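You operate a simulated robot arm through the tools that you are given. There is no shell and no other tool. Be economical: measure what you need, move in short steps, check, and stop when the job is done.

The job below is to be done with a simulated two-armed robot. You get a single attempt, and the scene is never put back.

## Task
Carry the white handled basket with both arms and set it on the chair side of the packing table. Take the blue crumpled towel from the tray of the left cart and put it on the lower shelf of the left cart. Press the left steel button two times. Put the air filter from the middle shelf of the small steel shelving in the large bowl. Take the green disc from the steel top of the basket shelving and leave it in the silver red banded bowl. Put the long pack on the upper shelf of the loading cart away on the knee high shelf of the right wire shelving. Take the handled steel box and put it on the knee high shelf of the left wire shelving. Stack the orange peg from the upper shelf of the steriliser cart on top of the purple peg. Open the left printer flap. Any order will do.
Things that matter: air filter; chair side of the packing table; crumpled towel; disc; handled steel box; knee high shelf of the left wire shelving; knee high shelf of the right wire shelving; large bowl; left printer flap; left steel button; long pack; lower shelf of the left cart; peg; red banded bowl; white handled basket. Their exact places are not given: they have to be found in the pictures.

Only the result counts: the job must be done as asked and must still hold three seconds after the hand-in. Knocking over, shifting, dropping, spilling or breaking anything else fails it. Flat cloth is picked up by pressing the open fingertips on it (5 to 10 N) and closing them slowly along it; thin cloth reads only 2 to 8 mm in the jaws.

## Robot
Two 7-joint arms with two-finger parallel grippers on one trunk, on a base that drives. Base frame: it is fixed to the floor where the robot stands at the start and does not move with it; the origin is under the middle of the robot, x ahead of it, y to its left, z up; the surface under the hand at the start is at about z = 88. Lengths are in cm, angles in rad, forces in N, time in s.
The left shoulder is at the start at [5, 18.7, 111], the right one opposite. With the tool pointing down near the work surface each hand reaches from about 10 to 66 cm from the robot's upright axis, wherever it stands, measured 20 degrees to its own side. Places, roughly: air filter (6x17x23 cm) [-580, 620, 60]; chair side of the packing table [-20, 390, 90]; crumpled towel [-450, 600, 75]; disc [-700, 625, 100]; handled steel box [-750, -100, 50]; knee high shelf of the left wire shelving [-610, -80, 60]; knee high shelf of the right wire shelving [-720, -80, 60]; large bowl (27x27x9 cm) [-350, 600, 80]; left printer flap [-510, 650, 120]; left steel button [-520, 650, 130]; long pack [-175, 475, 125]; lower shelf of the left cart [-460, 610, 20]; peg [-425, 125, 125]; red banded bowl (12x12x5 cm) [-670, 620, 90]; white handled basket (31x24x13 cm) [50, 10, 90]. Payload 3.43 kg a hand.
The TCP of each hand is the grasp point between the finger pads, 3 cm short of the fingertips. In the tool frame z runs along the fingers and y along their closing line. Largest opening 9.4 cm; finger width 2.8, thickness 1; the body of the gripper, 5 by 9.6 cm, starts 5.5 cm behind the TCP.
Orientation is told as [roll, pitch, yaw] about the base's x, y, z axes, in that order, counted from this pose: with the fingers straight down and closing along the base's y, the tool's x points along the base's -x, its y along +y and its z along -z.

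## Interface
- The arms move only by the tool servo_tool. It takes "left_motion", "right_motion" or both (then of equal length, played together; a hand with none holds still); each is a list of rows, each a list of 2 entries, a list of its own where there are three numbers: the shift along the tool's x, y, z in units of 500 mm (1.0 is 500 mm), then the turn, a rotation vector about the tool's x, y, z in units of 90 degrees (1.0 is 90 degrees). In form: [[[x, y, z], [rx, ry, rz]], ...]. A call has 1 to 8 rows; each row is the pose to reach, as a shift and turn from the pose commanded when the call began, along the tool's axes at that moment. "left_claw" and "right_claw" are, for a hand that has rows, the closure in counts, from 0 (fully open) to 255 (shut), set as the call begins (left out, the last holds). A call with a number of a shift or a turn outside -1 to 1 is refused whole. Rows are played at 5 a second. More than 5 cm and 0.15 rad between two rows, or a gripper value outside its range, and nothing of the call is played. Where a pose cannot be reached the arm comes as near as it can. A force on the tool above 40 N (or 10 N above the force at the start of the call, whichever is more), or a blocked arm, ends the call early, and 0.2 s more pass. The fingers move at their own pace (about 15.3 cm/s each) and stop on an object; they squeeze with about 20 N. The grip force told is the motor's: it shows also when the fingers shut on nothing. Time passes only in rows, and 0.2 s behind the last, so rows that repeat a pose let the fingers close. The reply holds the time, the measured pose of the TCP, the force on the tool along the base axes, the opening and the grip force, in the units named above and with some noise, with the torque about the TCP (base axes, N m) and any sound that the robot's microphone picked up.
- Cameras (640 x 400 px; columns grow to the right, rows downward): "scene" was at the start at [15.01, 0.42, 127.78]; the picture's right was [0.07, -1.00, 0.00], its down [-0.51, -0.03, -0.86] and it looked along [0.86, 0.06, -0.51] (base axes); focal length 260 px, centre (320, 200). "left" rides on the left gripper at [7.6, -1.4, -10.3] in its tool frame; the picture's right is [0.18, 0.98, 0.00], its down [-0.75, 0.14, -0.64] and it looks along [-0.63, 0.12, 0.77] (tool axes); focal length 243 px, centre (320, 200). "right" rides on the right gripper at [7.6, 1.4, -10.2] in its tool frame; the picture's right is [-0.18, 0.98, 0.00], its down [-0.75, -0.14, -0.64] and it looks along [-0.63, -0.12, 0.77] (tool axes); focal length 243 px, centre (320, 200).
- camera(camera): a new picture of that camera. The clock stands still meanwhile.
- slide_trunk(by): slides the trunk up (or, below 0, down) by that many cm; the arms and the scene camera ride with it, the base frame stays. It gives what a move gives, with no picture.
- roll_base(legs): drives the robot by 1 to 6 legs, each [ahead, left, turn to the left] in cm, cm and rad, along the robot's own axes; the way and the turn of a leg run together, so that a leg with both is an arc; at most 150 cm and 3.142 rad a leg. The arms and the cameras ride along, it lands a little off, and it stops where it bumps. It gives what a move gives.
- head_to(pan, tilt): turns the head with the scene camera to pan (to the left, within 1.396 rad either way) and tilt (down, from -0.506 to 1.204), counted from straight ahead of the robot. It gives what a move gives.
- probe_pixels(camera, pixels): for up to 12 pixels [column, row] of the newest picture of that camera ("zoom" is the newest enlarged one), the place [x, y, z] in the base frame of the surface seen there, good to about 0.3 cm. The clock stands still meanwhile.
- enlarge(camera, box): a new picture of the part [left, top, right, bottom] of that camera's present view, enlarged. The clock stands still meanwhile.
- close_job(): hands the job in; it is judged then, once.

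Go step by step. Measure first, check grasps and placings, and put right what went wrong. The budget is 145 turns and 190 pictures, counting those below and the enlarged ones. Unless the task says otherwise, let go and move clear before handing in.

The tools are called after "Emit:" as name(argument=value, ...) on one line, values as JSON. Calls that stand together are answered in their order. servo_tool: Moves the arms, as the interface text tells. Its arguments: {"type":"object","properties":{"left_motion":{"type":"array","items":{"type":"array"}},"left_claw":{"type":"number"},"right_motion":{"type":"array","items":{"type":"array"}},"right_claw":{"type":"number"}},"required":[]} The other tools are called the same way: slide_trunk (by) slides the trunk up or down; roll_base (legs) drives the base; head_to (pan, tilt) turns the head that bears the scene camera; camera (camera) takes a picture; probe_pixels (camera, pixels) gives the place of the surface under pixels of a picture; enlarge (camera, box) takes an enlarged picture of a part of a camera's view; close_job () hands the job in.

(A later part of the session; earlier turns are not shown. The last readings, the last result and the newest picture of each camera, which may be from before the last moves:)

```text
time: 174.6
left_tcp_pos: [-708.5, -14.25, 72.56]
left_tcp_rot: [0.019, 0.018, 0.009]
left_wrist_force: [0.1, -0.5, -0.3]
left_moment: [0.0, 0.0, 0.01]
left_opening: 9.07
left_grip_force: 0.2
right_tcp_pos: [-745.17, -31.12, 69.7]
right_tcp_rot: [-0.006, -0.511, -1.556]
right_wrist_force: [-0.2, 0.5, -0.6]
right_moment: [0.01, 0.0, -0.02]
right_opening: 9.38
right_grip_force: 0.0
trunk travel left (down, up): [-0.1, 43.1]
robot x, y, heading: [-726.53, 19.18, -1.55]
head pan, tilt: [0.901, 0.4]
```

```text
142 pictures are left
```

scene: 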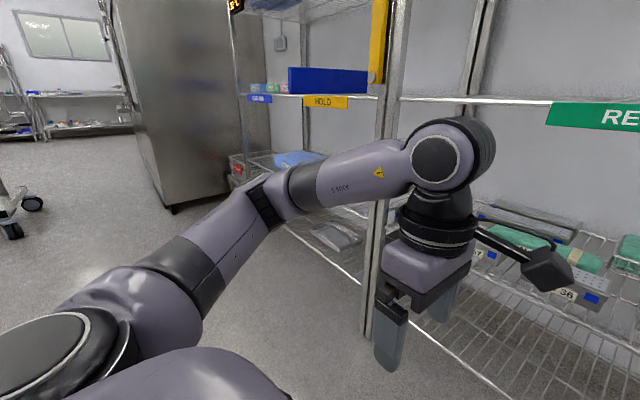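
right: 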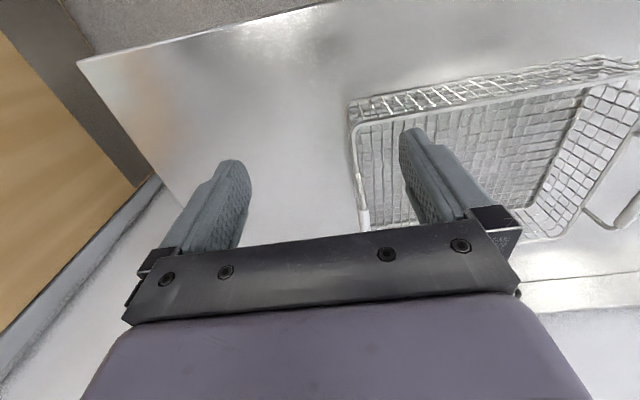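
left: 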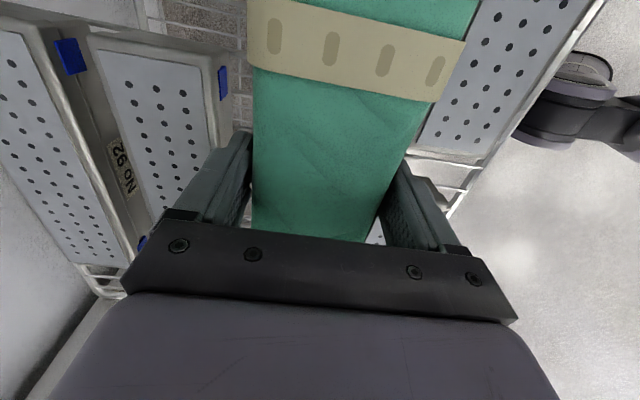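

I extend the right arm 19 cm forward (still in front of the shelf) to check reach.

Emit:
servo_tool(right_motion=[[[-0.08, 0, 0.046], [0, 0, 0]], [[-0.16, 0, 0.092], [0, 0, 0]], [[-0.24, 0, 0.138], [0, 0, 0]], [[-0.32, 0, 0.184], [0, 0, 0]], [[-0.33, 0, 0.189], [0, 0, 0]]])

Emit:
head_to(pan=-0.1, tilt=0.5)

Emit:
camera(camera="scene")

```text
time: 175.8
left_tcp_pos: [-708.56, -14.31, 72.36]
left_tcp_rot: [0.024, 0.02, 0.007]
left_wrist_force: [-0.2, 0.3, -0.7]
left_moment: [0.01, -0.02, -0.01]
left_opening: 9.11
left_grip_force: 0.1
right_tcp_pos: [-744.8, -50.19, 69.49]
right_tcp_rot: [-0.007, -0.51, -1.553]
right_wrist_force: [-0.6, -0.1, 0.1]
right_moment: [-0.02, -0.02, 0.0]
right_opening: 9.4
right_grip_force: 0.0
trunk travel left (down, up): [-0.1, 43.1]
robot x, y, heading: [-726.76, 19.52, -1.546]
head pan, tilt: [0.901, 0.4]
```

```text
time: 177.0
left_tcp_pos: [-708.55, -14.27, 72.42]
left_tcp_rot: [0.022, 0.019, 0.006]
left_wrist_force: [0.3, -0.6, -0.8]
left_moment: [-0.02, 0.01, 0.02]
left_opening: 9.1
left_grip_force: 0.0
right_tcp_pos: [-744.72, -50.0, 69.47]
right_tcp_rot: [-0.005, -0.509, -1.556]
right_wrist_force: [0.5, -0.5, 0.0]
right_moment: [0.03, -0.05, 0.04]
right_opening: 9.38
right_grip_force: 0.0
trunk travel left (down, up): [-0.1, 43.1]
robot x, y, heading: [-726.71, 19.18, -1.546]
head pan, tilt: [-0.099, 0.499]
```

```text
141 pictures are left
```

scene: 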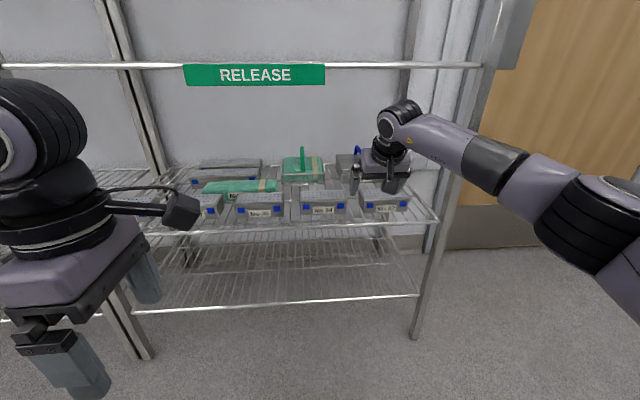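

Reach is fine (69 cm ahead). I check the right forearm's line against the post at x≈−770.

Emit:
probe_pixels(camera="scene", pixels=[[440, 125], [470, 140], [500, 155], [540, 175], [580, 195], [440, 150], [480, 180], [430, 240], [460, 130], [403, 103]])

```text
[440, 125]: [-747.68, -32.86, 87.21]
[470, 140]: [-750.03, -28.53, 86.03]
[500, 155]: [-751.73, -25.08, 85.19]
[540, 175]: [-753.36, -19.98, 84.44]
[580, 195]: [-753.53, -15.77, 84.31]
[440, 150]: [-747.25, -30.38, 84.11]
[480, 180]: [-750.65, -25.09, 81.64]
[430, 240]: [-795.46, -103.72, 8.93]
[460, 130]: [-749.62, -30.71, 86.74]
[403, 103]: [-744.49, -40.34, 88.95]
```

The forearm would pass too near the post; I shift the hand 10 cm outward in the robot frame so that the forearm comes in straighter, and re-check.

Emit:
servo_tool(right_motion=[[[0, -0.08, 0], [0, 0, 0]], [[0, -0.16, 0], [0, 0, 0]], [[0, -0.22, 0], [0, 0, 0]], [[0, -0.22, 0], [0, 0, 0]]])

Emit:
camera(camera="scene")

```text
time: 178.0
left_tcp_pos: [-708.63, -14.28, 72.52]
left_tcp_rot: [0.023, 0.019, 0.007]
left_wrist_force: [0.3, 0.4, 0.4]
left_moment: [0.04, 0.0, -0.02]
left_opening: 9.1
left_grip_force: 0.0
right_tcp_pos: [-755.87, -50.12, 69.57]
right_tcp_rot: [-0.007, -0.509, -1.554]
right_wrist_force: [-0.2, 0.4, -1.0]
right_moment: [-0.01, 0.02, 0.0]
right_opening: 9.39
right_grip_force: 0.0
trunk travel left (down, up): [-0.1, 43.1]
robot x, y, heading: [-727.21, 19.31, -1.553]
head pan, tilt: [-0.099, 0.499]
```

```text
140 pictures are left
```

scene: 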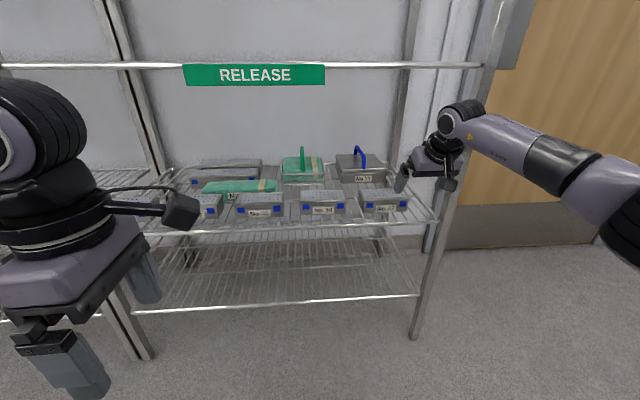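

Emit:
probe_pixels(camera="scene", pixels=[[500, 125], [530, 140], [570, 155], [610, 175], [630, 190], [500, 150], [560, 180], [465, 105]])

```text
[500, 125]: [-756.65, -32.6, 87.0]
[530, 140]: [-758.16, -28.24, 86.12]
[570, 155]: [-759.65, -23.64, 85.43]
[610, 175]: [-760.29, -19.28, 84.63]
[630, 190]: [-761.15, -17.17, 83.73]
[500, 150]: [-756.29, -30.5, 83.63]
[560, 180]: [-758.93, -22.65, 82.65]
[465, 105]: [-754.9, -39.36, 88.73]
```

Forearm now clears the post by ~5 cm. I drive left 5.7 and forward.

Emit:
roll_base(legs=[[0, 5.7, 0], [39.2, 0, 0]])

Emit:
camera(camera="right")

Emit:
camera(camera="scene")

```text
time: 181.3
left_tcp_pos: [-701.2, -52.26, 72.38]
left_tcp_rot: [0.014, 0.013, 0.006]
left_wrist_force: [0.7, 0.1, -0.2]
left_moment: [0.03, -0.01, -0.01]
left_opening: 9.11
left_grip_force: 0.1
right_tcp_pos: [-748.16, -89.08, 69.56]
right_tcp_rot: [-0.008, -0.507, -1.545]
right_wrist_force: [-0.4, 0.1, -0.1]
right_moment: [0.01, 0.01, 0.01]
right_opening: 9.42
right_grip_force: 0.1
trunk travel left (down, up): [-0.1, 43.1]
robot x, y, heading: [-719.96, -19.51, -1.538]
head pan, tilt: [-0.099, 0.499]
stopped in leg 2: the robot was blocked; the commanded pose is now the measured one
```

```text
139 pictures are left
```

right: 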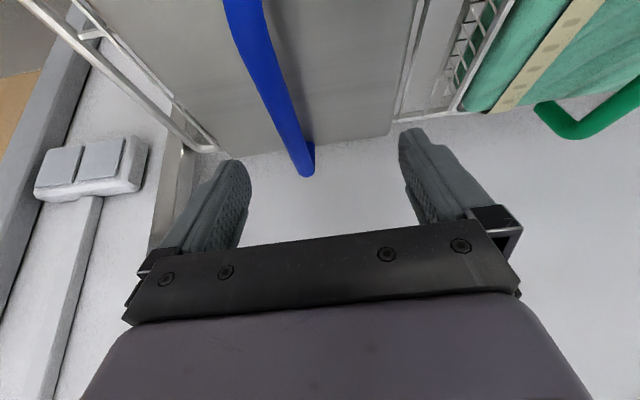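

```text
138 pictures are left
```

scene: 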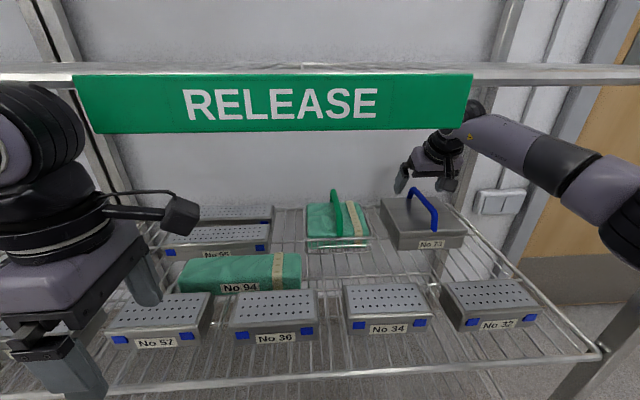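

The base stopped, likely the left gripper touching the upper shelf rim; I retract the left hand now, and probe the handle in the right camera.

Emit:
servo_tool(left_motion=[[[0, 0.06, 0], [0, 0, 0]], [[0, 0.12, 0], [0, 0, 0]], [[0, 0.18, 0], [0, 0, 0]], [[0, 0.18, 0], [0, 0, 0]]])

Emit:
probe_pixels(camera="right", pixels=[[305, 165], [290, 130], [265, 70], [245, 20], [360, 120], [200, 145]])

Emit:
probe_pixels(camera="scene", pixels=[[421, 193], [430, 205], [437, 218], [412, 190], [397, 190], [450, 185], [600, 350], [425, 230]])

```text
time: 182.3
left_tcp_pos: [-701.1, -43.18, 72.57]
left_tcp_rot: [0.016, 0.014, 0.006]
left_wrist_force: [0.6, -0.4, 0.7]
left_moment: [0.02, 0.01, 0.04]
left_opening: 9.12
left_grip_force: 0.1
right_tcp_pos: [-748.13, -89.07, 69.52]
right_tcp_rot: [-0.008, -0.508, -1.544]
right_wrist_force: [-0.8, -0.8, -0.5]
right_moment: [0.01, 0.01, 0.02]
right_opening: 9.4
right_grip_force: 0.1
trunk travel left (down, up): [-0.1, 43.1]
robot x, y, heading: [-720.14, -19.58, -1.536]
head pan, tilt: [-0.099, 0.499]
```

```text
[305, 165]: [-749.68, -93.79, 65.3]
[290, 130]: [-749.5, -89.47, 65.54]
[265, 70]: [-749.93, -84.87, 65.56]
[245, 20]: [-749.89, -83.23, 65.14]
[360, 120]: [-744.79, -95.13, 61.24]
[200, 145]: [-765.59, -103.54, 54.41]
```

```text
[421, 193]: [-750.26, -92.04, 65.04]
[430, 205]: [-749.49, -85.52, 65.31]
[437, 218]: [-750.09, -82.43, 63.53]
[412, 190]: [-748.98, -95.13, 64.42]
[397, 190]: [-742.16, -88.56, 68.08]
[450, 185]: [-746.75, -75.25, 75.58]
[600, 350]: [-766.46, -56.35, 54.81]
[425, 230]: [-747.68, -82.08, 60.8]
```

The box is unmoved; handle at x −749.7. I center the hand, lower 4.7 cm and close.

Emit:
servo_tool(right_motion=[[[0, -0.03, 0], [0, 0, 0]], [[0.024, -0.03, 0.041], [0, 0, 0]], [[0.04, -0.03, 0.07], [0, 0, 0]], [[0.047, -0.03, 0.082], [0, 0, 0]], [[0.047, -0.03, 0.082], [0, 0, 0]]])

Emit:
servo_tool(right_motion=[[[0, 0, 0], [0, 0, 0]], [[0, 0, 0], [0, 0, 0]], [[0, 0, 0], [0, 0, 0]], [[0, 0, 0], [0, 0, 0]]], right_claw=255)

Emit:
camera(camera="right")

```text
time: 183.5
left_tcp_pos: [-701.07, -43.23, 72.61]
left_tcp_rot: [0.016, 0.013, 0.004]
left_wrist_force: [0.1, 0.1, -0.9]
left_moment: [0.01, -0.01, -0.03]
left_opening: 9.13
left_grip_force: 0.0
right_tcp_pos: [-749.62, -89.21, 64.83]
right_tcp_rot: [-0.008, -0.507, -1.544]
right_wrist_force: [-0.2, -0.9, -0.1]
right_moment: [-0.03, 0.03, 0.03]
right_opening: 9.37
right_grip_force: 0.1
trunk travel left (down, up): [-0.1, 43.1]
robot x, y, heading: [-720.21, -19.15, -1.535]
head pan, tilt: [-0.099, 0.499]
```

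```text
time: 184.5
left_tcp_pos: [-701.15, -43.34, 72.62]
left_tcp_rot: [0.015, 0.014, 0.004]
left_wrist_force: [-1.3, -0.3, -0.1]
left_moment: [0.0, 0.02, -0.02]
left_opening: 9.1
left_grip_force: 0.0
right_tcp_pos: [-749.64, -88.92, 64.88]
right_tcp_rot: [-0.006, -0.508, -1.544]
right_wrist_force: [-3.0, 0.5, -0.3]
right_moment: [-0.07, -0.03, -0.01]
right_opening: 1.92
right_grip_force: 20.5
trunk travel left (down, up): [-0.1, 43.1]
robot x, y, heading: [-720.24, -19.27, -1.539]
head pan, tilt: [-0.099, 0.499]
```

```text
137 pictures are left
```

right: 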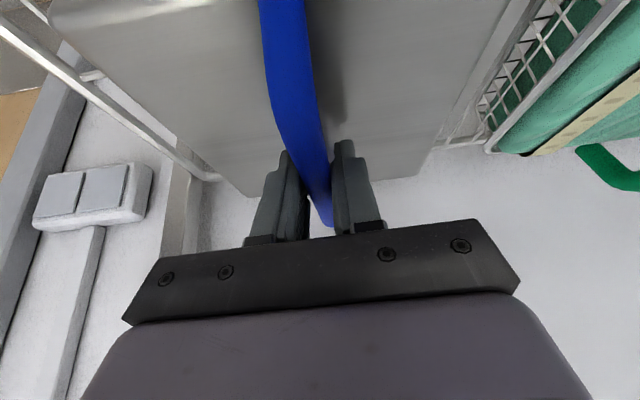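

Gripped (1.9 cm). I lift 7.5 cm to pass over the front boxes.

Emit:
servo_tool(right_motion=[[[-0.01, 0, -0.018], [0, 0, 0]], [[-0.03, 0, -0.052], [0, 0, 0]], [[-0.05, 0, -0.087], [0, 0, 0]], [[-0.0746, 0, -0.13], [0, 0, 0]], [[-0.0746, 0, -0.13], [0, 0, 0]]])

Emit:
camera(camera="scene")

```text
time: 185.7
left_tcp_pos: [-701.19, -43.35, 72.57]
left_tcp_rot: [0.016, 0.014, 0.005]
left_wrist_force: [0.0, 0.0, 0.2]
left_moment: [-0.03, 0.0, -0.01]
left_opening: 9.09
left_grip_force: 0.1
right_tcp_pos: [-749.68, -89.08, 72.12]
right_tcp_rot: [-0.007, -0.506, -1.546]
right_wrist_force: [0.0, -0.1, -8.0]
right_moment: [0.1, -0.01, -0.02]
right_opening: 1.93
right_grip_force: 19.9
trunk travel left (down, up): [-0.1, 43.1]
robot x, y, heading: [-719.73, -19.05, -1.532]
head pan, tilt: [-0.099, 0.499]
```

```text
136 pictures are left
```

scene: 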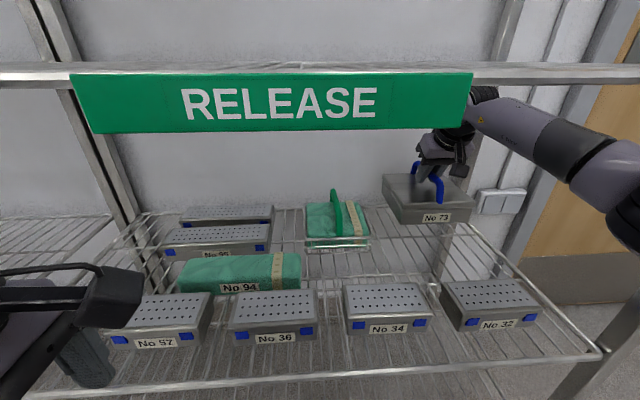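

Box is level in hand (8 N). I back out, move before the left shelving and look.

Emit:
roll_base(legs=[[-55, 0, -0.03], [0, 100, 0]])

Emit:
head_to(pan=-0.05, tilt=0.4)

Emit:
camera(camera="scene")

```text
time: 197.6
left_tcp_pos: [-601.81, 11.87, 72.7]
left_tcp_rot: [0.016, 0.013, -0.014]
left_wrist_force: [0.1, 0.1, 1.1]
left_moment: [-0.03, 0.02, 0.02]
left_opening: 9.13
left_grip_force: 0.1
right_tcp_pos: [-651.13, -33.0, 72.18]
right_tcp_rot: [-0.006, -0.507, -1.567]
right_wrist_force: [0.1, -0.6, -7.6]
right_moment: [0.1, 0.0, -0.01]
right_opening: 1.91
right_grip_force: 20.2
trunk travel left (down, up): [-0.1, 43.1]
robot x, y, heading: [-620.09, 36.47, -1.554]
head pan, tilt: [-0.099, 0.499]
```

```text
time: 198.2
left_tcp_pos: [-601.85, 11.81, 72.59]
left_tcp_rot: [0.016, 0.016, -0.015]
left_wrist_force: [-0.2, -0.1, 0.5]
left_moment: [0.03, 0.02, 0.01]
left_opening: 9.1
left_grip_force: 0.0
right_tcp_pos: [-651.17, -32.89, 72.03]
right_tcp_rot: [-0.008, -0.506, -1.565]
right_wrist_force: [-0.2, -0.1, -8.0]
right_moment: [0.09, 0.0, 0.01]
right_opening: 1.88
right_grip_force: 20.6
trunk travel left (down, up): [-0.1, 43.1]
robot x, y, heading: [-620.16, 35.98, -1.555]
head pan, tilt: [-0.051, 0.4]
```

```text
135 pictures are left
```

scene: 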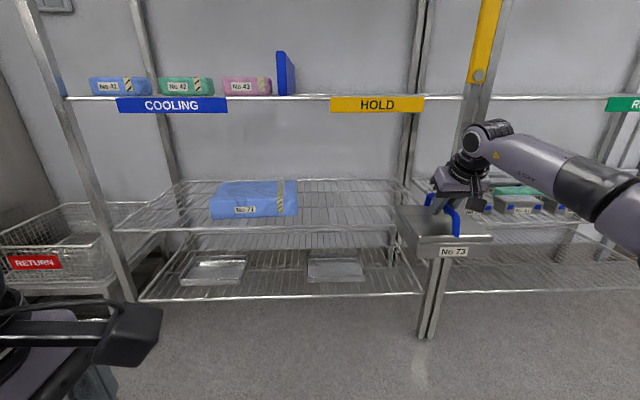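

Emit:
probe_pixels(camera="scene", pixels=[[300, 185], [298, 213], [280, 195], [255, 205], [350, 228], [350, 200], [400, 215], [425, 240], [380, 112], [120, 235], [340, 112], [424, 112]])

```text
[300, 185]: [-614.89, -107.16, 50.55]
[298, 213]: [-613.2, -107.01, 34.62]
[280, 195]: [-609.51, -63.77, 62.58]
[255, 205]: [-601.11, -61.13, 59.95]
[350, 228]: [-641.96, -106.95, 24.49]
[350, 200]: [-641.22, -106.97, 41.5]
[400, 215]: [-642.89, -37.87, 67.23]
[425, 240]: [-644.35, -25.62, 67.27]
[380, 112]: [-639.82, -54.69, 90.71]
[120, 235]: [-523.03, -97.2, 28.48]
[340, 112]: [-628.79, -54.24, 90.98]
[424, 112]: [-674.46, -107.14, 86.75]
```

Free room is right of pack No 71 (x −616…−660). I lower 4 cm and drive the box in to (−636, −72).

Emit:
servo_tool(right_motion=[[[0.02, 0, 0.035], [0, 0, 0]], [[0.04, 0, 0.07], [0, 0, 0]], [[0.04, 0, 0.07], [0, 0, 0]]])

Emit:
roll_base(legs=[[0, 14.6, 0], [39, 0, 0]])

Emit:
camera(camera="scene")

```text
time: 199.1
left_tcp_pos: [-601.88, 11.76, 72.55]
left_tcp_rot: [0.014, 0.015, -0.013]
left_wrist_force: [-0.5, -0.5, -0.6]
left_moment: [-0.01, -0.01, 0.01]
left_opening: 9.1
left_grip_force: 0.0
right_tcp_pos: [-651.31, -32.78, 68.06]
right_tcp_rot: [-0.008, -0.508, -1.569]
right_wrist_force: [-0.2, 0.4, -8.6]
right_moment: [0.08, 0.03, 0.01]
right_opening: 1.92
right_grip_force: 20.4
trunk travel left (down, up): [-0.1, 43.1]
robot x, y, heading: [-620.06, 35.85, -1.554]
head pan, tilt: [-0.051, 0.4]
```

```text
time: 203.0
left_tcp_pos: [-586.25, -26.37, 72.71]
left_tcp_rot: [0.014, 0.014, -0.013]
left_wrist_force: [0.5, 0.4, 0.0]
left_moment: [0.03, 0.0, -0.02]
left_opening: 9.13
left_grip_force: 0.0
right_tcp_pos: [-635.72, -70.98, 68.09]
right_tcp_rot: [-0.007, -0.506, -1.564]
right_wrist_force: [0.0, -0.4, -8.8]
right_moment: [0.03, -0.01, -0.01]
right_opening: 1.9
right_grip_force: 19.6
trunk travel left (down, up): [-0.1, 43.1]
robot x, y, heading: [-604.38, -1.87, -1.554]
head pan, tilt: [-0.051, 0.4]
```

```text
134 pictures are left
```

scene: 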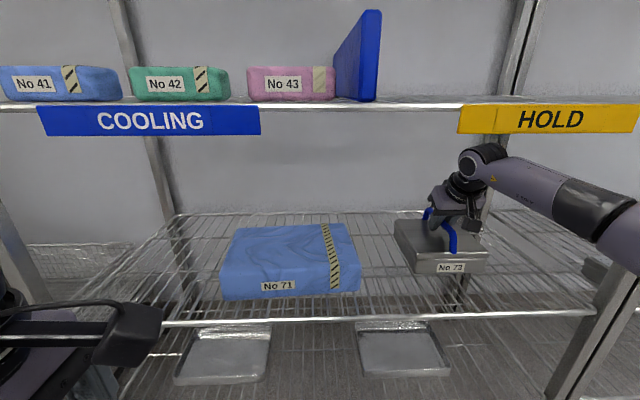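

Box hovers over free shelf beside pack No 71. I lower it until it rests and release.

Emit:
servo_tool(right_motion=[[[0.014, 0, 0.024], [0, 0, 0]], [[0.026, 0, 0.045], [0, 0, 0]], [[0.03, 0, 0.053], [0, 0, 0]], [[0.03, 0, 0.053], [0, 0, 0]]])

Emit:
servo_tool(right_motion=[[[0.002, 0, 0.004], [0, 0, 0]], [[0.004, 0, 0.007], [0, 0, 0]], [[0.004, 0, 0.007], [0, 0, 0]]])

Emit:
enlarge(camera="scene", box=[380, 180, 520, 290])

```text
time: 204.0
left_tcp_pos: [-586.25, -26.28, 72.66]
left_tcp_rot: [0.015, 0.016, -0.013]
left_wrist_force: [-0.3, 1.6, 1.0]
left_moment: [0.02, 0.01, -0.02]
left_opening: 9.1
left_grip_force: 0.1
right_tcp_pos: [-635.74, -70.94, 64.91]
right_tcp_rot: [-0.007, -0.506, -1.562]
right_wrist_force: [-0.7, 1.3, -5.7]
right_moment: [-0.12, 0.02, 0.01]
right_opening: 1.91
right_grip_force: 20.1
trunk travel left (down, up): [-0.1, 43.1]
robot x, y, heading: [-604.73, -2.12, -1.554]
head pan, tilt: [-0.051, 0.4]
```

```text
time: 204.8
left_tcp_pos: [-586.28, -26.21, 72.64]
left_tcp_rot: [0.015, 0.015, -0.012]
left_wrist_force: [0.0, 0.1, -0.6]
left_moment: [-0.02, -0.02, -0.01]
left_opening: 9.09
left_grip_force: 0.1
right_tcp_pos: [-635.77, -70.93, 64.96]
right_tcp_rot: [-0.008, -0.513, -1.564]
right_wrist_force: [-1.8, -0.7, 8.2]
right_moment: [0.42, 0.01, 0.02]
right_opening: 1.92
right_grip_force: 20.3
trunk travel left (down, up): [-0.1, 43.1]
robot x, y, heading: [-604.63, -1.7, -1.552]
head pan, tilt: [-0.051, 0.4]
```

```text
3.64 times, centred on (450, 235) of scene
```

zoom: 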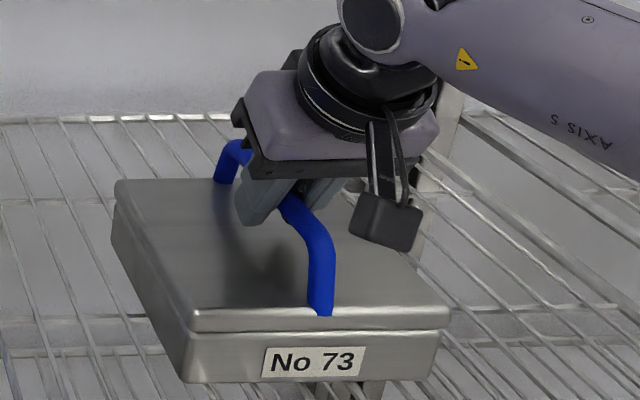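

Resting on the shelf. I open, rise 4.5 cm and back out.

Emit:
servo_tool(right_motion=[[[0, 0, 0], [0, 0, 0]], [[0, 0, 0], [0, 0, 0]], [[-0.02, 0, -0.035], [0, 0, 0]], [[-0.045, 0, -0.078], [0, 0, 0]], [[-0.045, 0, -0.078], [0, 0, 0]]], right_claw=0)

Emit:
roll_base(legs=[[-60, 0, 0]])

Emit:
camera(camera="scene")

```text
time: 206.0
left_tcp_pos: [-586.23, -26.28, 72.62]
left_tcp_rot: [0.016, 0.013, -0.011]
left_wrist_force: [-0.6, 0.2, -0.6]
left_moment: [0.04, -0.01, 0.01]
left_opening: 9.13
left_grip_force: 0.0
right_tcp_pos: [-635.63, -71.05, 69.1]
right_tcp_rot: [-0.008, -0.506, -1.563]
right_wrist_force: [-0.2, 0.1, 0.4]
right_moment: [0.0, 0.04, 0.01]
right_opening: 9.39
right_grip_force: 0.0
trunk travel left (down, up): [-0.1, 43.1]
robot x, y, heading: [-604.56, -1.93, -1.555]
head pan, tilt: [-0.051, 0.4]
```

```text
time: 209.5
left_tcp_pos: [-587.39, 34.83, 72.52]
left_tcp_rot: [0.015, 0.014, -0.008]
left_wrist_force: [-0.3, -0.1, -1.0]
left_moment: [-0.01, 0.01, -0.01]
left_opening: 9.11
left_grip_force: 0.0
right_tcp_pos: [-636.41, -10.35, 69.09]
right_tcp_rot: [-0.008, -0.508, -1.556]
right_wrist_force: [-0.2, -0.1, 1.2]
right_moment: [0.02, 0.0, 0.02]
right_opening: 9.42
right_grip_force: 0.1
trunk travel left (down, up): [-0.1, 43.1]
robot x, y, heading: [-605.76, 58.91, -1.551]
head pan, tilt: [-0.051, 0.4]
```

```text
132 pictures are left
```

scene: 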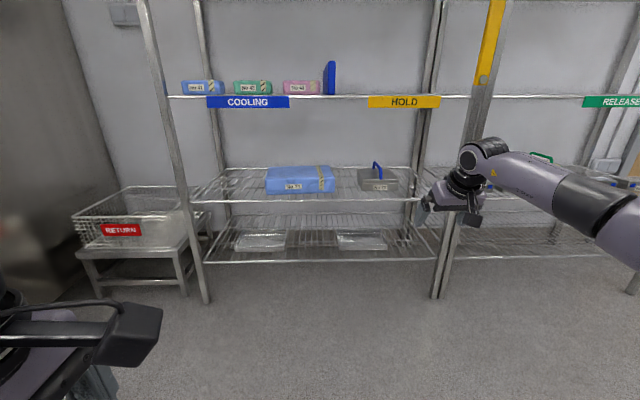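

Box No 73 rests on the left shelving's knee-high shelf. I reset the hands to straight down, raise the trunk, back away and face the steriliser cart.

Emit:
servo_tool(left_motion=[[[0, 0, 0], [0, 0, 0.09]], [[0, 0, 0], [0, 0, 0.18]], [[0, 0, 0], [0, 0, 0.27]], [[0, 0, 0], [0, 0, 0.36]], [[0, 0, 0], [0, 0, 0.45]], [[0, 0, 0], [0, 0, 0.54]], [[0, 0, 0], [0, 0, 0.63]], [[0, 0, 0], [0, 0, 0.72]]], right_motion=[[[0.04, 0, -0.04], [0, 0.05, 0]], [[0.08, 0, -0.08], [0, 0.1, 0]], [[0.12, 0, -0.12], [0, 0.15, 0]], [[0.16, 0, -0.16], [0, 0.2, 0]], [[0.2, 0, -0.2], [0, 0.25, 0]], [[0.24, 0, -0.2], [0, 0.3, 0]], [[0.28, 0, -0.2], [0, 0.323, 0]], [[0.32, 0, -0.2], [0, 0.323, 0]]], left_claw=0)

Emit:
servo_tool(left_motion=[[[0, 0, 0], [0, 0, 0.09]], [[0, 0, 0], [0, 0, 0.18]], [[0, 0, 0], [0, 0, 0.255]]])

Emit:
slide_trunk(by=40)

Emit:
roll_base(legs=[[-150, 0, 0], [0, 0, 1.116]])

Emit:
head_to(pan=0, tilt=0.25)

Emit:
camera(camera="scene")

```text
time: 211.3
left_tcp_pos: [-587.34, 34.69, 72.66]
left_tcp_rot: [-0.004, 0.019, -1.142]
left_wrist_force: [0.7, -0.2, -0.2]
left_moment: [0.0, -0.01, -0.02]
left_opening: 9.42
left_grip_force: 0.0
right_tcp_pos: [-636.66, 8.42, 70.16]
right_tcp_rot: [-0.007, -0.001, -1.559]
right_wrist_force: [0.4, 0.6, -0.2]
right_moment: [0.02, -0.01, 0.02]
right_opening: 9.39
right_grip_force: 0.1
trunk travel left (down, up): [-0.1, 43.1]
robot x, y, heading: [-605.67, 59.1, -1.548]
head pan, tilt: [-0.051, 0.4]
```

```text
time: 212.1
left_tcp_pos: [-587.28, 34.78, 72.52]
left_tcp_rot: [-0.011, 0.015, -1.541]
left_wrist_force: [0.0, -1.0, -0.7]
left_moment: [0.01, 0.02, 0.02]
left_opening: 9.45
left_grip_force: 0.1
right_tcp_pos: [-636.63, 8.41, 69.92]
right_tcp_rot: [-0.007, 0.001, -1.56]
right_wrist_force: [-0.3, -0.2, 0.4]
right_moment: [-0.03, 0.03, -0.02]
right_opening: 9.42
right_grip_force: 0.2
trunk travel left (down, up): [-0.1, 43.1]
robot x, y, heading: [-605.32, 58.9, -1.547]
head pan, tilt: [-0.051, 0.4]
```

```text
time: 215.9
left_tcp_pos: [-587.13, 34.72, 112.74]
left_tcp_rot: [-0.011, 0.015, -1.538]
left_wrist_force: [-0.3, 0.4, 0.1]
left_moment: [0.0, -0.02, 0.01]
left_opening: 9.39
left_grip_force: 0.1
right_tcp_pos: [-636.76, 8.35, 110.04]
right_tcp_rot: [-0.007, -0.001, -1.561]
right_wrist_force: [-0.4, 0.1, -0.3]
right_moment: [0.03, 0.0, -0.01]
right_opening: 9.38
right_grip_force: 0.0
trunk travel left (down, up): [-40.1, 3.1]
robot x, y, heading: [-605.79, 59.08, -1.544]
head pan, tilt: [-0.051, 0.4]
```

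```text
time: 226.1
left_tcp_pos: [-576.69, 213.24, 112.63]
left_tcp_rot: [-0.013, 0.015, -0.445]
left_wrist_force: [-0.3, 1.3, -0.3]
left_moment: [0.03, 0.01, -0.02]
left_opening: 9.4
left_grip_force: 0.0
right_tcp_pos: [-576.04, 157.2, 110.06]
right_tcp_rot: [-0.006, 0.0, -0.468]
right_wrist_force: [0.2, -0.5, 0.0]
right_moment: [0.0, 0.01, -0.01]
right_opening: 9.41
right_grip_force: 0.0
trunk travel left (down, up): [-40.1, 3.1]
robot x, y, heading: [-606.69, 207.77, -0.454]
head pan, tilt: [-0.051, 0.4]
```

```text
time: 226.8
left_tcp_pos: [-576.76, 213.22, 112.68]
left_tcp_rot: [-0.013, 0.015, -0.445]
left_wrist_force: [0.5, -0.8, 0.5]
left_moment: [-0.03, 0.02, 0.01]
left_opening: 9.4
left_grip_force: 0.0
right_tcp_pos: [-575.87, 157.12, 110.1]
right_tcp_rot: [-0.008, 0.0, -0.469]
right_wrist_force: [-0.5, -0.2, 0.4]
right_moment: [-0.05, 0.04, 0.0]
right_opening: 9.44
right_grip_force: 0.2
trunk travel left (down, up): [-40.1, 3.1]
robot x, y, heading: [-606.9, 208.08, -0.456]
head pan, tilt: [0.0, 0.25]
```

```text
131 pictures are left
```

scene: 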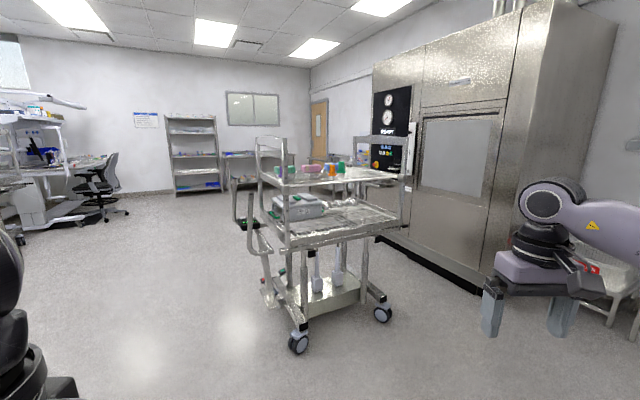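

The steriliser cart shows at (240-410,130-350), pegs on its upper shelf near (285-345,165). I enlarge and probe.

Emit:
enlarge(camera="scene", box=[230, 120, 420, 250])

Emit:
probe_pixels(camera="scene", pixels=[[280, 176], [300, 175], [315, 172], [332, 171], [342, 169], [288, 240], [400, 215], [260, 150], [280, 190], [395, 180], [260, 180]])

```text
3.08 times, centred on (325, 185) of scene
```

zoom: 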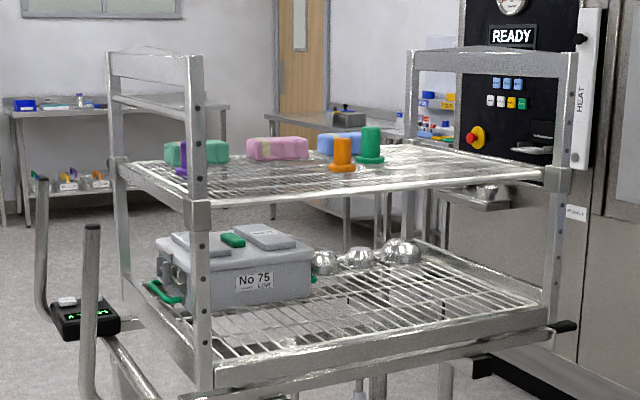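

```text
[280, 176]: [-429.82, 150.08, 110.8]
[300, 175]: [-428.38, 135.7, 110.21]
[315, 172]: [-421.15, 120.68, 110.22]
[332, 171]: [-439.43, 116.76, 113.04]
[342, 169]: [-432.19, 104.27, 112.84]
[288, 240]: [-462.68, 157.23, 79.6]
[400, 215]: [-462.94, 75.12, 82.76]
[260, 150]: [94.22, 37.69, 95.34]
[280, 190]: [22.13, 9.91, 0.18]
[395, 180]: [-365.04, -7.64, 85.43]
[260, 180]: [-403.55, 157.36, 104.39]
```

Cart's open long side is at x≈−463 (y 75–157), upper shelf z≈106. I go to stand before it, facing +x.

Emit:
roll_base(legs=[[0, 0, 0.455], [0, -80, 0], [85, 0, 0]])

Emit:
slide_trunk(by=3)

Emit:
head_to(pan=0, tilt=0.45)

Emit:
camera(camera="scene")

```text
time: 239.6
left_tcp_pos: [-497.18, 147.83, 112.73]
left_tcp_rot: [-0.013, 0.015, 0.025]
left_wrist_force: [-0.1, -0.1, -0.7]
left_moment: [0.02, 0.0, -0.02]
left_opening: 9.39
left_grip_force: 0.0
right_tcp_pos: [-470.95, 98.25, 110.13]
right_tcp_rot: [-0.006, 0.0, 0.006]
right_wrist_force: [0.6, 0.9, -0.3]
right_moment: [0.04, -0.01, 0.01]
right_opening: 9.42
right_grip_force: 0.0
trunk travel left (down, up): [-40.1, 3.1]
robot x, y, heading: [-521.48, 129.38, 0.021]
head pan, tilt: [0.0, 0.25]
```

```text
time: 240.4
left_tcp_pos: [-497.11, 147.83, 115.7]
left_tcp_rot: [-0.012, 0.014, 0.026]
left_wrist_force: [0.0, -0.8, 0.5]
left_moment: [0.0, -0.02, 0.0]
left_opening: 9.4
left_grip_force: 0.1
right_tcp_pos: [-471.01, 98.31, 113.0]
right_tcp_rot: [-0.007, 0.0, 0.005]
right_wrist_force: [-0.5, -0.4, -0.1]
right_moment: [0.0, 0.0, 0.02]
right_opening: 9.44
right_grip_force: 0.0
trunk travel left (down, up): [-43.1, 0.1]
robot x, y, heading: [-521.46, 129.66, 0.02]
head pan, tilt: [0.0, 0.25]
```

```text
time: 241.1
left_tcp_pos: [-497.16, 147.83, 115.61]
left_tcp_rot: [-0.011, 0.015, 0.026]
left_wrist_force: [-0.5, -0.2, -0.5]
left_moment: [-0.01, -0.04, -0.01]
left_opening: 9.39
left_grip_force: 0.0
right_tcp_pos: [-471.06, 98.25, 112.94]
right_tcp_rot: [-0.005, 0.001, 0.004]
right_wrist_force: [0.5, 0.9, 0.3]
right_moment: [0.02, 0.03, 0.02]
right_opening: 9.4
right_grip_force: 0.1
trunk travel left (down, up): [-43.1, 0.1]
robot x, y, heading: [-521.32, 129.56, 0.014]
head pan, tilt: [0.0, 0.45]
```

```text
129 pictures are left
```

scene: 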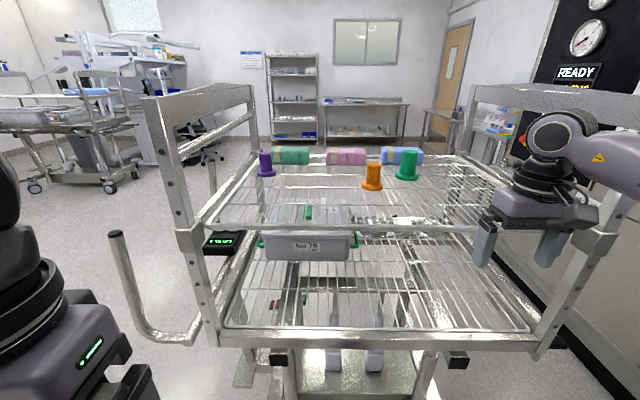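

Emit:
enlarge(camera="scene", box=[230, 130, 440, 220])

Emit:
probe_pixels(camera="scene", pixels=[[265, 153], [265, 165], [265, 176], [373, 164], [373, 175], [372, 186], [409, 152], [408, 176], [320, 229], [300, 185], [250, 190], [500, 190]])

```text
3.05 times, centred on (335, 175) of scene
```

zoom: 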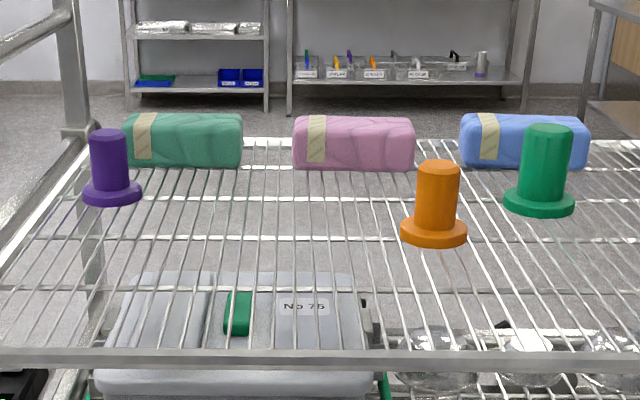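

```text
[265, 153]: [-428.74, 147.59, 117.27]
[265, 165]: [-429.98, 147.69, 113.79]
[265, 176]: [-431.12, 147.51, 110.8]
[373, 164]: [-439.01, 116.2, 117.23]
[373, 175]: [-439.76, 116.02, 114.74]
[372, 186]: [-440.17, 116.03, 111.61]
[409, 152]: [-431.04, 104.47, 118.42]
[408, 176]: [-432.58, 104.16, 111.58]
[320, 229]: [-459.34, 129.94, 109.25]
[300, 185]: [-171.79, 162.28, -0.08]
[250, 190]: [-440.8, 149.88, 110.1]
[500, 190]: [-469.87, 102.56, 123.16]
```

I probe top faces and lateral edges of the two pegs in the zoom.

Emit:
probe_pixels(camera="zoom", pixels=[[438, 162], [438, 166], [418, 190], [457, 190], [438, 195], [107, 130], [107, 134], [91, 160], [125, 160], [108, 165], [433, 240], [112, 200]])

```text
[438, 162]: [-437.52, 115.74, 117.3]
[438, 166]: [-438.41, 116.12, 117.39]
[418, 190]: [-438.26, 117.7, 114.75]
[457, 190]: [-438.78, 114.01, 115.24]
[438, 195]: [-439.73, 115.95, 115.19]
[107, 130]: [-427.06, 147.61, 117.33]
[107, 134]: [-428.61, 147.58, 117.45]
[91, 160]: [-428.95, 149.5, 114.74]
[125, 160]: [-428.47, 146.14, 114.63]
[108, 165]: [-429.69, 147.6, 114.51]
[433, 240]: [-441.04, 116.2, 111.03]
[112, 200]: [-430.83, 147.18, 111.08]
```

Orange axis ≈ (−437.9, 116.0), purple ≈ (−427.8, 147.7), tops at z 117.4. I look down to learn how far my base sticks out.

Emit:
head_to(pan=0, tilt=1.2)

Emit:
camera(camera="scene")

```text
time: 242.2
left_tcp_pos: [-497.07, 147.78, 115.55]
left_tcp_rot: [-0.012, 0.014, 0.026]
left_wrist_force: [0.1, -0.8, -0.2]
left_moment: [0.02, 0.0, -0.02]
left_opening: 9.42
left_grip_force: 0.1
right_tcp_pos: [-471.06, 98.27, 113.18]
right_tcp_rot: [-0.006, 0.001, 0.006]
right_wrist_force: [-0.1, 0.3, 0.0]
right_moment: [-0.01, 0.0, -0.02]
right_opening: 9.43
right_grip_force: 0.1
trunk travel left (down, up): [-43.1, 0.1]
robot x, y, heading: [-521.27, 129.57, 0.017]
head pan, tilt: [0.0, 1.201]
```

```text
127 pictures are left
```

scene: 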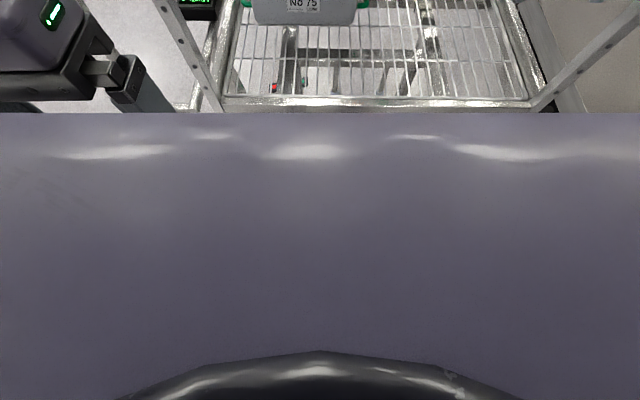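

Emit:
probe_pixels(camera="scene", pixels=[[320, 118], [320, 150], [320, 250], [100, 120], [560, 120], [320, 380], [20, 150], [620, 150], [330, 103], [180, 60]])

```text
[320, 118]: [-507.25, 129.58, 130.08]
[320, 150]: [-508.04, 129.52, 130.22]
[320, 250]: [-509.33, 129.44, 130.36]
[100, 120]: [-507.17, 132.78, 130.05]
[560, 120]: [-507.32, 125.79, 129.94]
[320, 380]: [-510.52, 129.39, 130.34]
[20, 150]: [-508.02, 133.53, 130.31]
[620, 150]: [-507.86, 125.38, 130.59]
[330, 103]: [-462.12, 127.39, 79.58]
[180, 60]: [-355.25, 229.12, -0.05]
```

The base isn't visible, so I keep a 34 cm gap and use a 30° forward pitch for reach. I tuck the right hand back, pitch the left hand, and drive to (−497,125).

Emit:
servo_tool(left_motion=[[[-0.06, 0, -0.03], [0, -0.055, 0]], [[-0.12, 0, -0.06], [0, -0.11, 0]], [[-0.18, 0, -0.09], [0, -0.165, 0]], [[-0.24, 0, -0.12], [0, -0.22, 0]], [[-0.3, 0, -0.15], [0, -0.275, 0]], [[-0.36, 0, -0.18], [0, -0.33, 0]]], right_motion=[[[0.08, 0, 0], [0, 0, 0]], [[0.16, 0, 0], [0, 0, 0]], [[0.24, 0, 0], [0, 0, 0]], [[0.32, 0, 0], [0, 0, 0]], [[0.4, 0, 0], [0, 0, 0]], [[0.46, 0, 0], [0, 0, 0]]])

Emit:
roll_base(legs=[[24, -4.5, -0.017]])

Emit:
head_to(pan=0, tilt=0.5)

Emit:
camera(camera="scene")

```text
time: 243.6
left_tcp_pos: [-478.97, 148.41, 124.36]
left_tcp_rot: [-0.014, -0.504, 0.034]
left_wrist_force: [-1.2, -0.6, 1.3]
left_moment: [0.0, 0.0, 0.0]
left_opening: 9.4
left_grip_force: 0.0
right_tcp_pos: [-494.14, 98.08, 113.16]
right_tcp_rot: [-0.006, 0.0, 0.003]
right_wrist_force: [-0.3, 0.2, -0.1]
right_moment: [0.02, 0.04, 0.04]
right_opening: 9.39
right_grip_force: 0.1
trunk travel left (down, up): [-43.1, 0.1]
robot x, y, heading: [-521.74, 129.59, 0.013]
head pan, tilt: [0.0, 1.201]
```

```text
time: 245.6
left_tcp_pos: [-455.63, 143.55, 124.44]
left_tcp_rot: [-0.008, -0.51, 0.007]
left_wrist_force: [0.4, -0.1, 0.2]
left_moment: [0.05, 0.05, -0.01]
left_opening: 9.38
left_grip_force: 0.1
right_tcp_pos: [-470.78, 93.58, 113.56]
right_tcp_rot: [-0.008, -0.006, -0.006]
right_wrist_force: [0.2, 0.1, 0.0]
right_moment: [-0.01, 0.03, 0.01]
right_opening: 9.39
right_grip_force: 0.1
trunk travel left (down, up): [-43.1, 0.1]
robot x, y, heading: [-497.16, 125.23, 0.008]
head pan, tilt: [0.0, 1.201]
stopped in leg 1: the robot was blocked; the commanded pose is now the measured one
```

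```text
time: 246.6
left_tcp_pos: [-455.57, 143.63, 124.41]
left_tcp_rot: [-0.008, -0.512, 0.006]
left_wrist_force: [-0.6, 0.9, 0.5]
left_moment: [0.02, 0.0, -0.03]
left_opening: 9.39
left_grip_force: 0.0
right_tcp_pos: [-470.89, 93.46, 113.54]
right_tcp_rot: [-0.008, -0.009, -0.009]
right_wrist_force: [-0.8, -0.5, 0.7]
right_moment: [0.02, 0.0, 0.02]
right_opening: 9.4
right_grip_force: 0.0
trunk travel left (down, up): [-43.1, 0.1]
robot x, y, heading: [-497.01, 124.97, 0.004]
head pan, tilt: [0.0, 0.499]
```

```text
126 pictures are left
```

scene: 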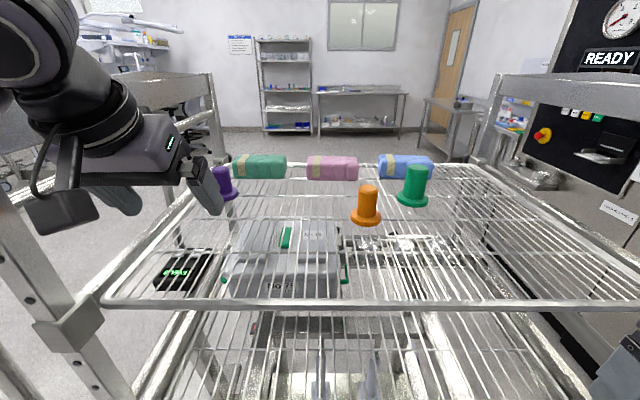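

Something blocked the very end of the drive. I back off 1 cm and re-probe the pegs and cart.

Emit:
roll_base(legs=[[-1, 0, 0]])

Emit:
enlarge(camera="scene", box=[190, 140, 450, 320])

Emit:
camera(camera="right")

```text
time: 247.4
left_tcp_pos: [-455.65, 143.44, 124.09]
left_tcp_rot: [-0.008, -0.501, 0.007]
left_wrist_force: [-0.1, 0.4, 0.0]
left_moment: [-0.02, 0.0, -0.04]
left_opening: 9.44
left_grip_force: 0.1
right_tcp_pos: [-471.05, 93.2, 113.21]
right_tcp_rot: [-0.007, 0.001, -0.01]
right_wrist_force: [0.7, -0.5, 0.4]
right_moment: [-0.02, 0.01, 0.03]
right_opening: 9.41
right_grip_force: 0.1
trunk travel left (down, up): [-43.1, 0.1]
robot x, y, heading: [-498.16, 125.04, 0.001]
head pan, tilt: [0.0, 0.499]
```

```text
2.22 times, centred on (320, 230) of scene
```

zoom: 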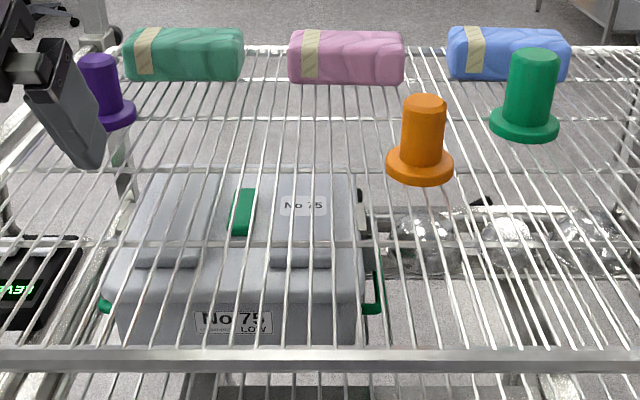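

```text
124 pictures are left
```

right: 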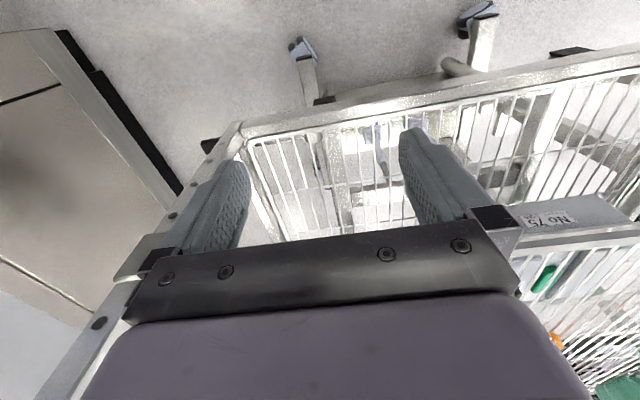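

Emit:
probe_pixels(camera="zoom", pixels=[[425, 97], [425, 130], [405, 130], [443, 130], [420, 178], [97, 57], [97, 64], [97, 85], [84, 85], [113, 85], [108, 122], [420, 183]])

```text
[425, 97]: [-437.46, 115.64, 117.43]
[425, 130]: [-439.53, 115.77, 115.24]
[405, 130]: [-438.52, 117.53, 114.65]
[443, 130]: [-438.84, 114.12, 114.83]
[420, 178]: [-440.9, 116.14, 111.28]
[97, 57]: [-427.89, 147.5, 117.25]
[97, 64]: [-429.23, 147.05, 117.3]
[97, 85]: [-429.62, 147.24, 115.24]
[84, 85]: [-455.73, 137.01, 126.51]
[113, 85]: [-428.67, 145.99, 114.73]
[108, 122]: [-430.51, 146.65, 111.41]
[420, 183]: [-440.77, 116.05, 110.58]
```

The pegs stand unmoved. I move the left hand over the orange peg.

Emit:
servo_tool(left_motion=[[[-0.04, -0.079, 0.025], [0, 0, 0]], [[-0.09, -0.158, 0.05], [0, 0, 0]], [[-0.135, -0.237, 0.074], [0, 0, 0]], [[-0.18, -0.316, 0.099], [0, 0, 0]], [[-0.225, -0.395, 0.124], [0, 0, 0]], [[-0.27, -0.474, 0.149], [0, 0, 0]], [[-0.314, -0.552, 0.173], [0, 0, 0]], [[-0.314, -0.552, 0.173], [0, 0, 0]]])

Emit:
camera(camera="left")

Emit:
camera(camera="scene")

```text
time: 249.4
left_tcp_pos: [-436.67, 122.4, 125.22]
left_tcp_rot: [-0.051, -0.503, 0.102]
left_wrist_force: [-0.2, 1.0, -0.8]
left_moment: [0.0, 0.03, -0.03]
left_opening: 9.4
left_grip_force: 0.1
left hand out of reach, approached as far as the arm can: row 7, 8
right_tcp_pos: [-471.0, 93.35, 113.17]
right_tcp_rot: [-0.009, 0.0, -0.009]
right_wrist_force: [-0.1, 0.7, -0.9]
right_moment: [-0.02, -0.01, 0.0]
right_opening: 9.42
right_grip_force: 0.1
trunk travel left (down, up): [-43.1, 0.1]
robot x, y, heading: [-498.22, 124.77, 0.001]
head pan, tilt: [0.0, 0.499]
stopped in row 8 (left hand): the arm was blocked; the commanded pose is now the measured one
```

```text
123 pictures are left
```

left: 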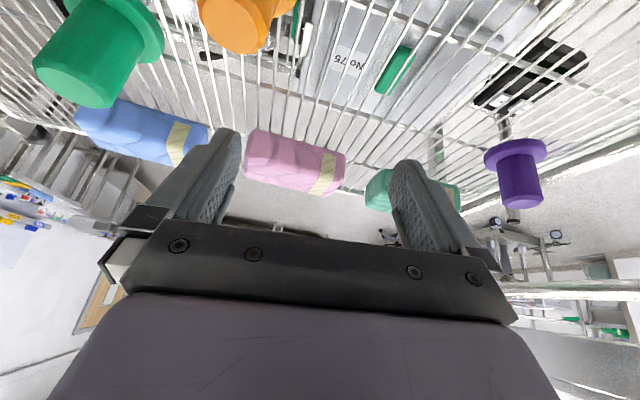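

```text
122 pictures are left
```

scene: 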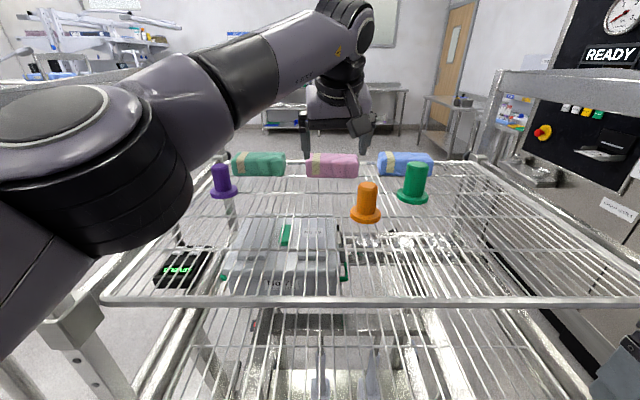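

The left hand can't reach that far inward. I tuck the right hand inward and shift the base 9 cm right.

Emit:
servo_tool(right_motion=[[[0, 0.08, 0], [0, 0, 0]], [[0, 0.16, 0], [0, 0, 0]], [[0, 0.2, 0], [0, 0, 0]]])

Emit:
roll_base(legs=[[0, -9, 0]])

Emit:
camera(camera="scene")

```text
time: 250.2
left_tcp_pos: [-436.82, 122.33, 125.15]
left_tcp_rot: [-0.051, -0.501, 0.1]
left_wrist_force: [-0.5, -0.9, -0.6]
left_moment: [-0.02, 0.04, 0.01]
left_opening: 9.39
left_grip_force: 0.1
right_tcp_pos: [-470.98, 103.4, 113.07]
right_tcp_rot: [-0.006, -0.001, -0.011]
right_wrist_force: [0.2, -0.1, -0.4]
right_moment: [0.01, 0.01, 0.05]
right_opening: 9.4
right_grip_force: 0.0
trunk travel left (down, up): [-43.1, 0.1]
robot x, y, heading: [-497.91, 125.08, -0.002]
head pan, tilt: [0.0, 0.499]
```

```text
time: 251.6
left_tcp_pos: [-436.78, 113.45, 125.32]
left_tcp_rot: [-0.05, -0.503, 0.101]
left_wrist_force: [-0.4, -0.1, 0.6]
left_moment: [-0.01, -0.01, 0.02]
left_opening: 9.4
left_grip_force: 0.1
right_tcp_pos: [-471.05, 94.64, 113.05]
right_tcp_rot: [-0.008, 0.0, -0.008]
right_wrist_force: [0.1, 0.7, 0.8]
right_moment: [0.0, -0.03, -0.04]
right_opening: 9.42
right_grip_force: 0.1
trunk travel left (down, up): [-43.1, 0.1]
robot x, y, heading: [-497.92, 116.12, 0.004]
head pan, tilt: [0.0, 0.499]
```

```text
121 pictures are left
```

scene: 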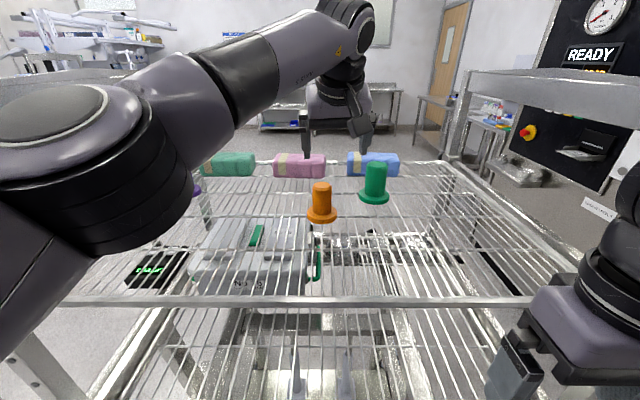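

Emit:
servo_tool(left_motion=[[[0.015, 0.024, 0.007], [0, 0, 0.035]], [[0.03, 0.048, 0.013], [0, 0, 0.071]], [[0.03, 0.048, 0.013], [0, 0, 0.071]]])

Emit:
camera(camera="left")

```text
time: 252.4
left_tcp_pos: [-437.92, 115.87, 123.9]
left_tcp_rot: [0.014, -0.505, -0.026]
left_wrist_force: [0.6, 0.3, -1.5]
left_moment: [-0.01, -0.01, -0.01]
left_opening: 9.4
left_grip_force: 0.0
right_tcp_pos: [-470.92, 94.66, 113.14]
right_tcp_rot: [-0.007, 0.001, -0.01]
right_wrist_force: [0.3, 0.2, 0.1]
right_moment: [0.02, 0.04, -0.01]
right_opening: 9.41
right_grip_force: 0.0
trunk travel left (down, up): [-43.1, 0.1]
robot x, y, heading: [-498.2, 115.98, 0.006]
head pan, tilt: [0.0, 0.499]
```

```text
120 pictures are left
```

left: 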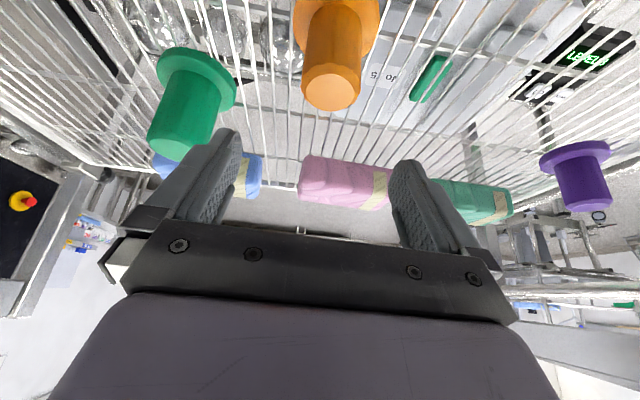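

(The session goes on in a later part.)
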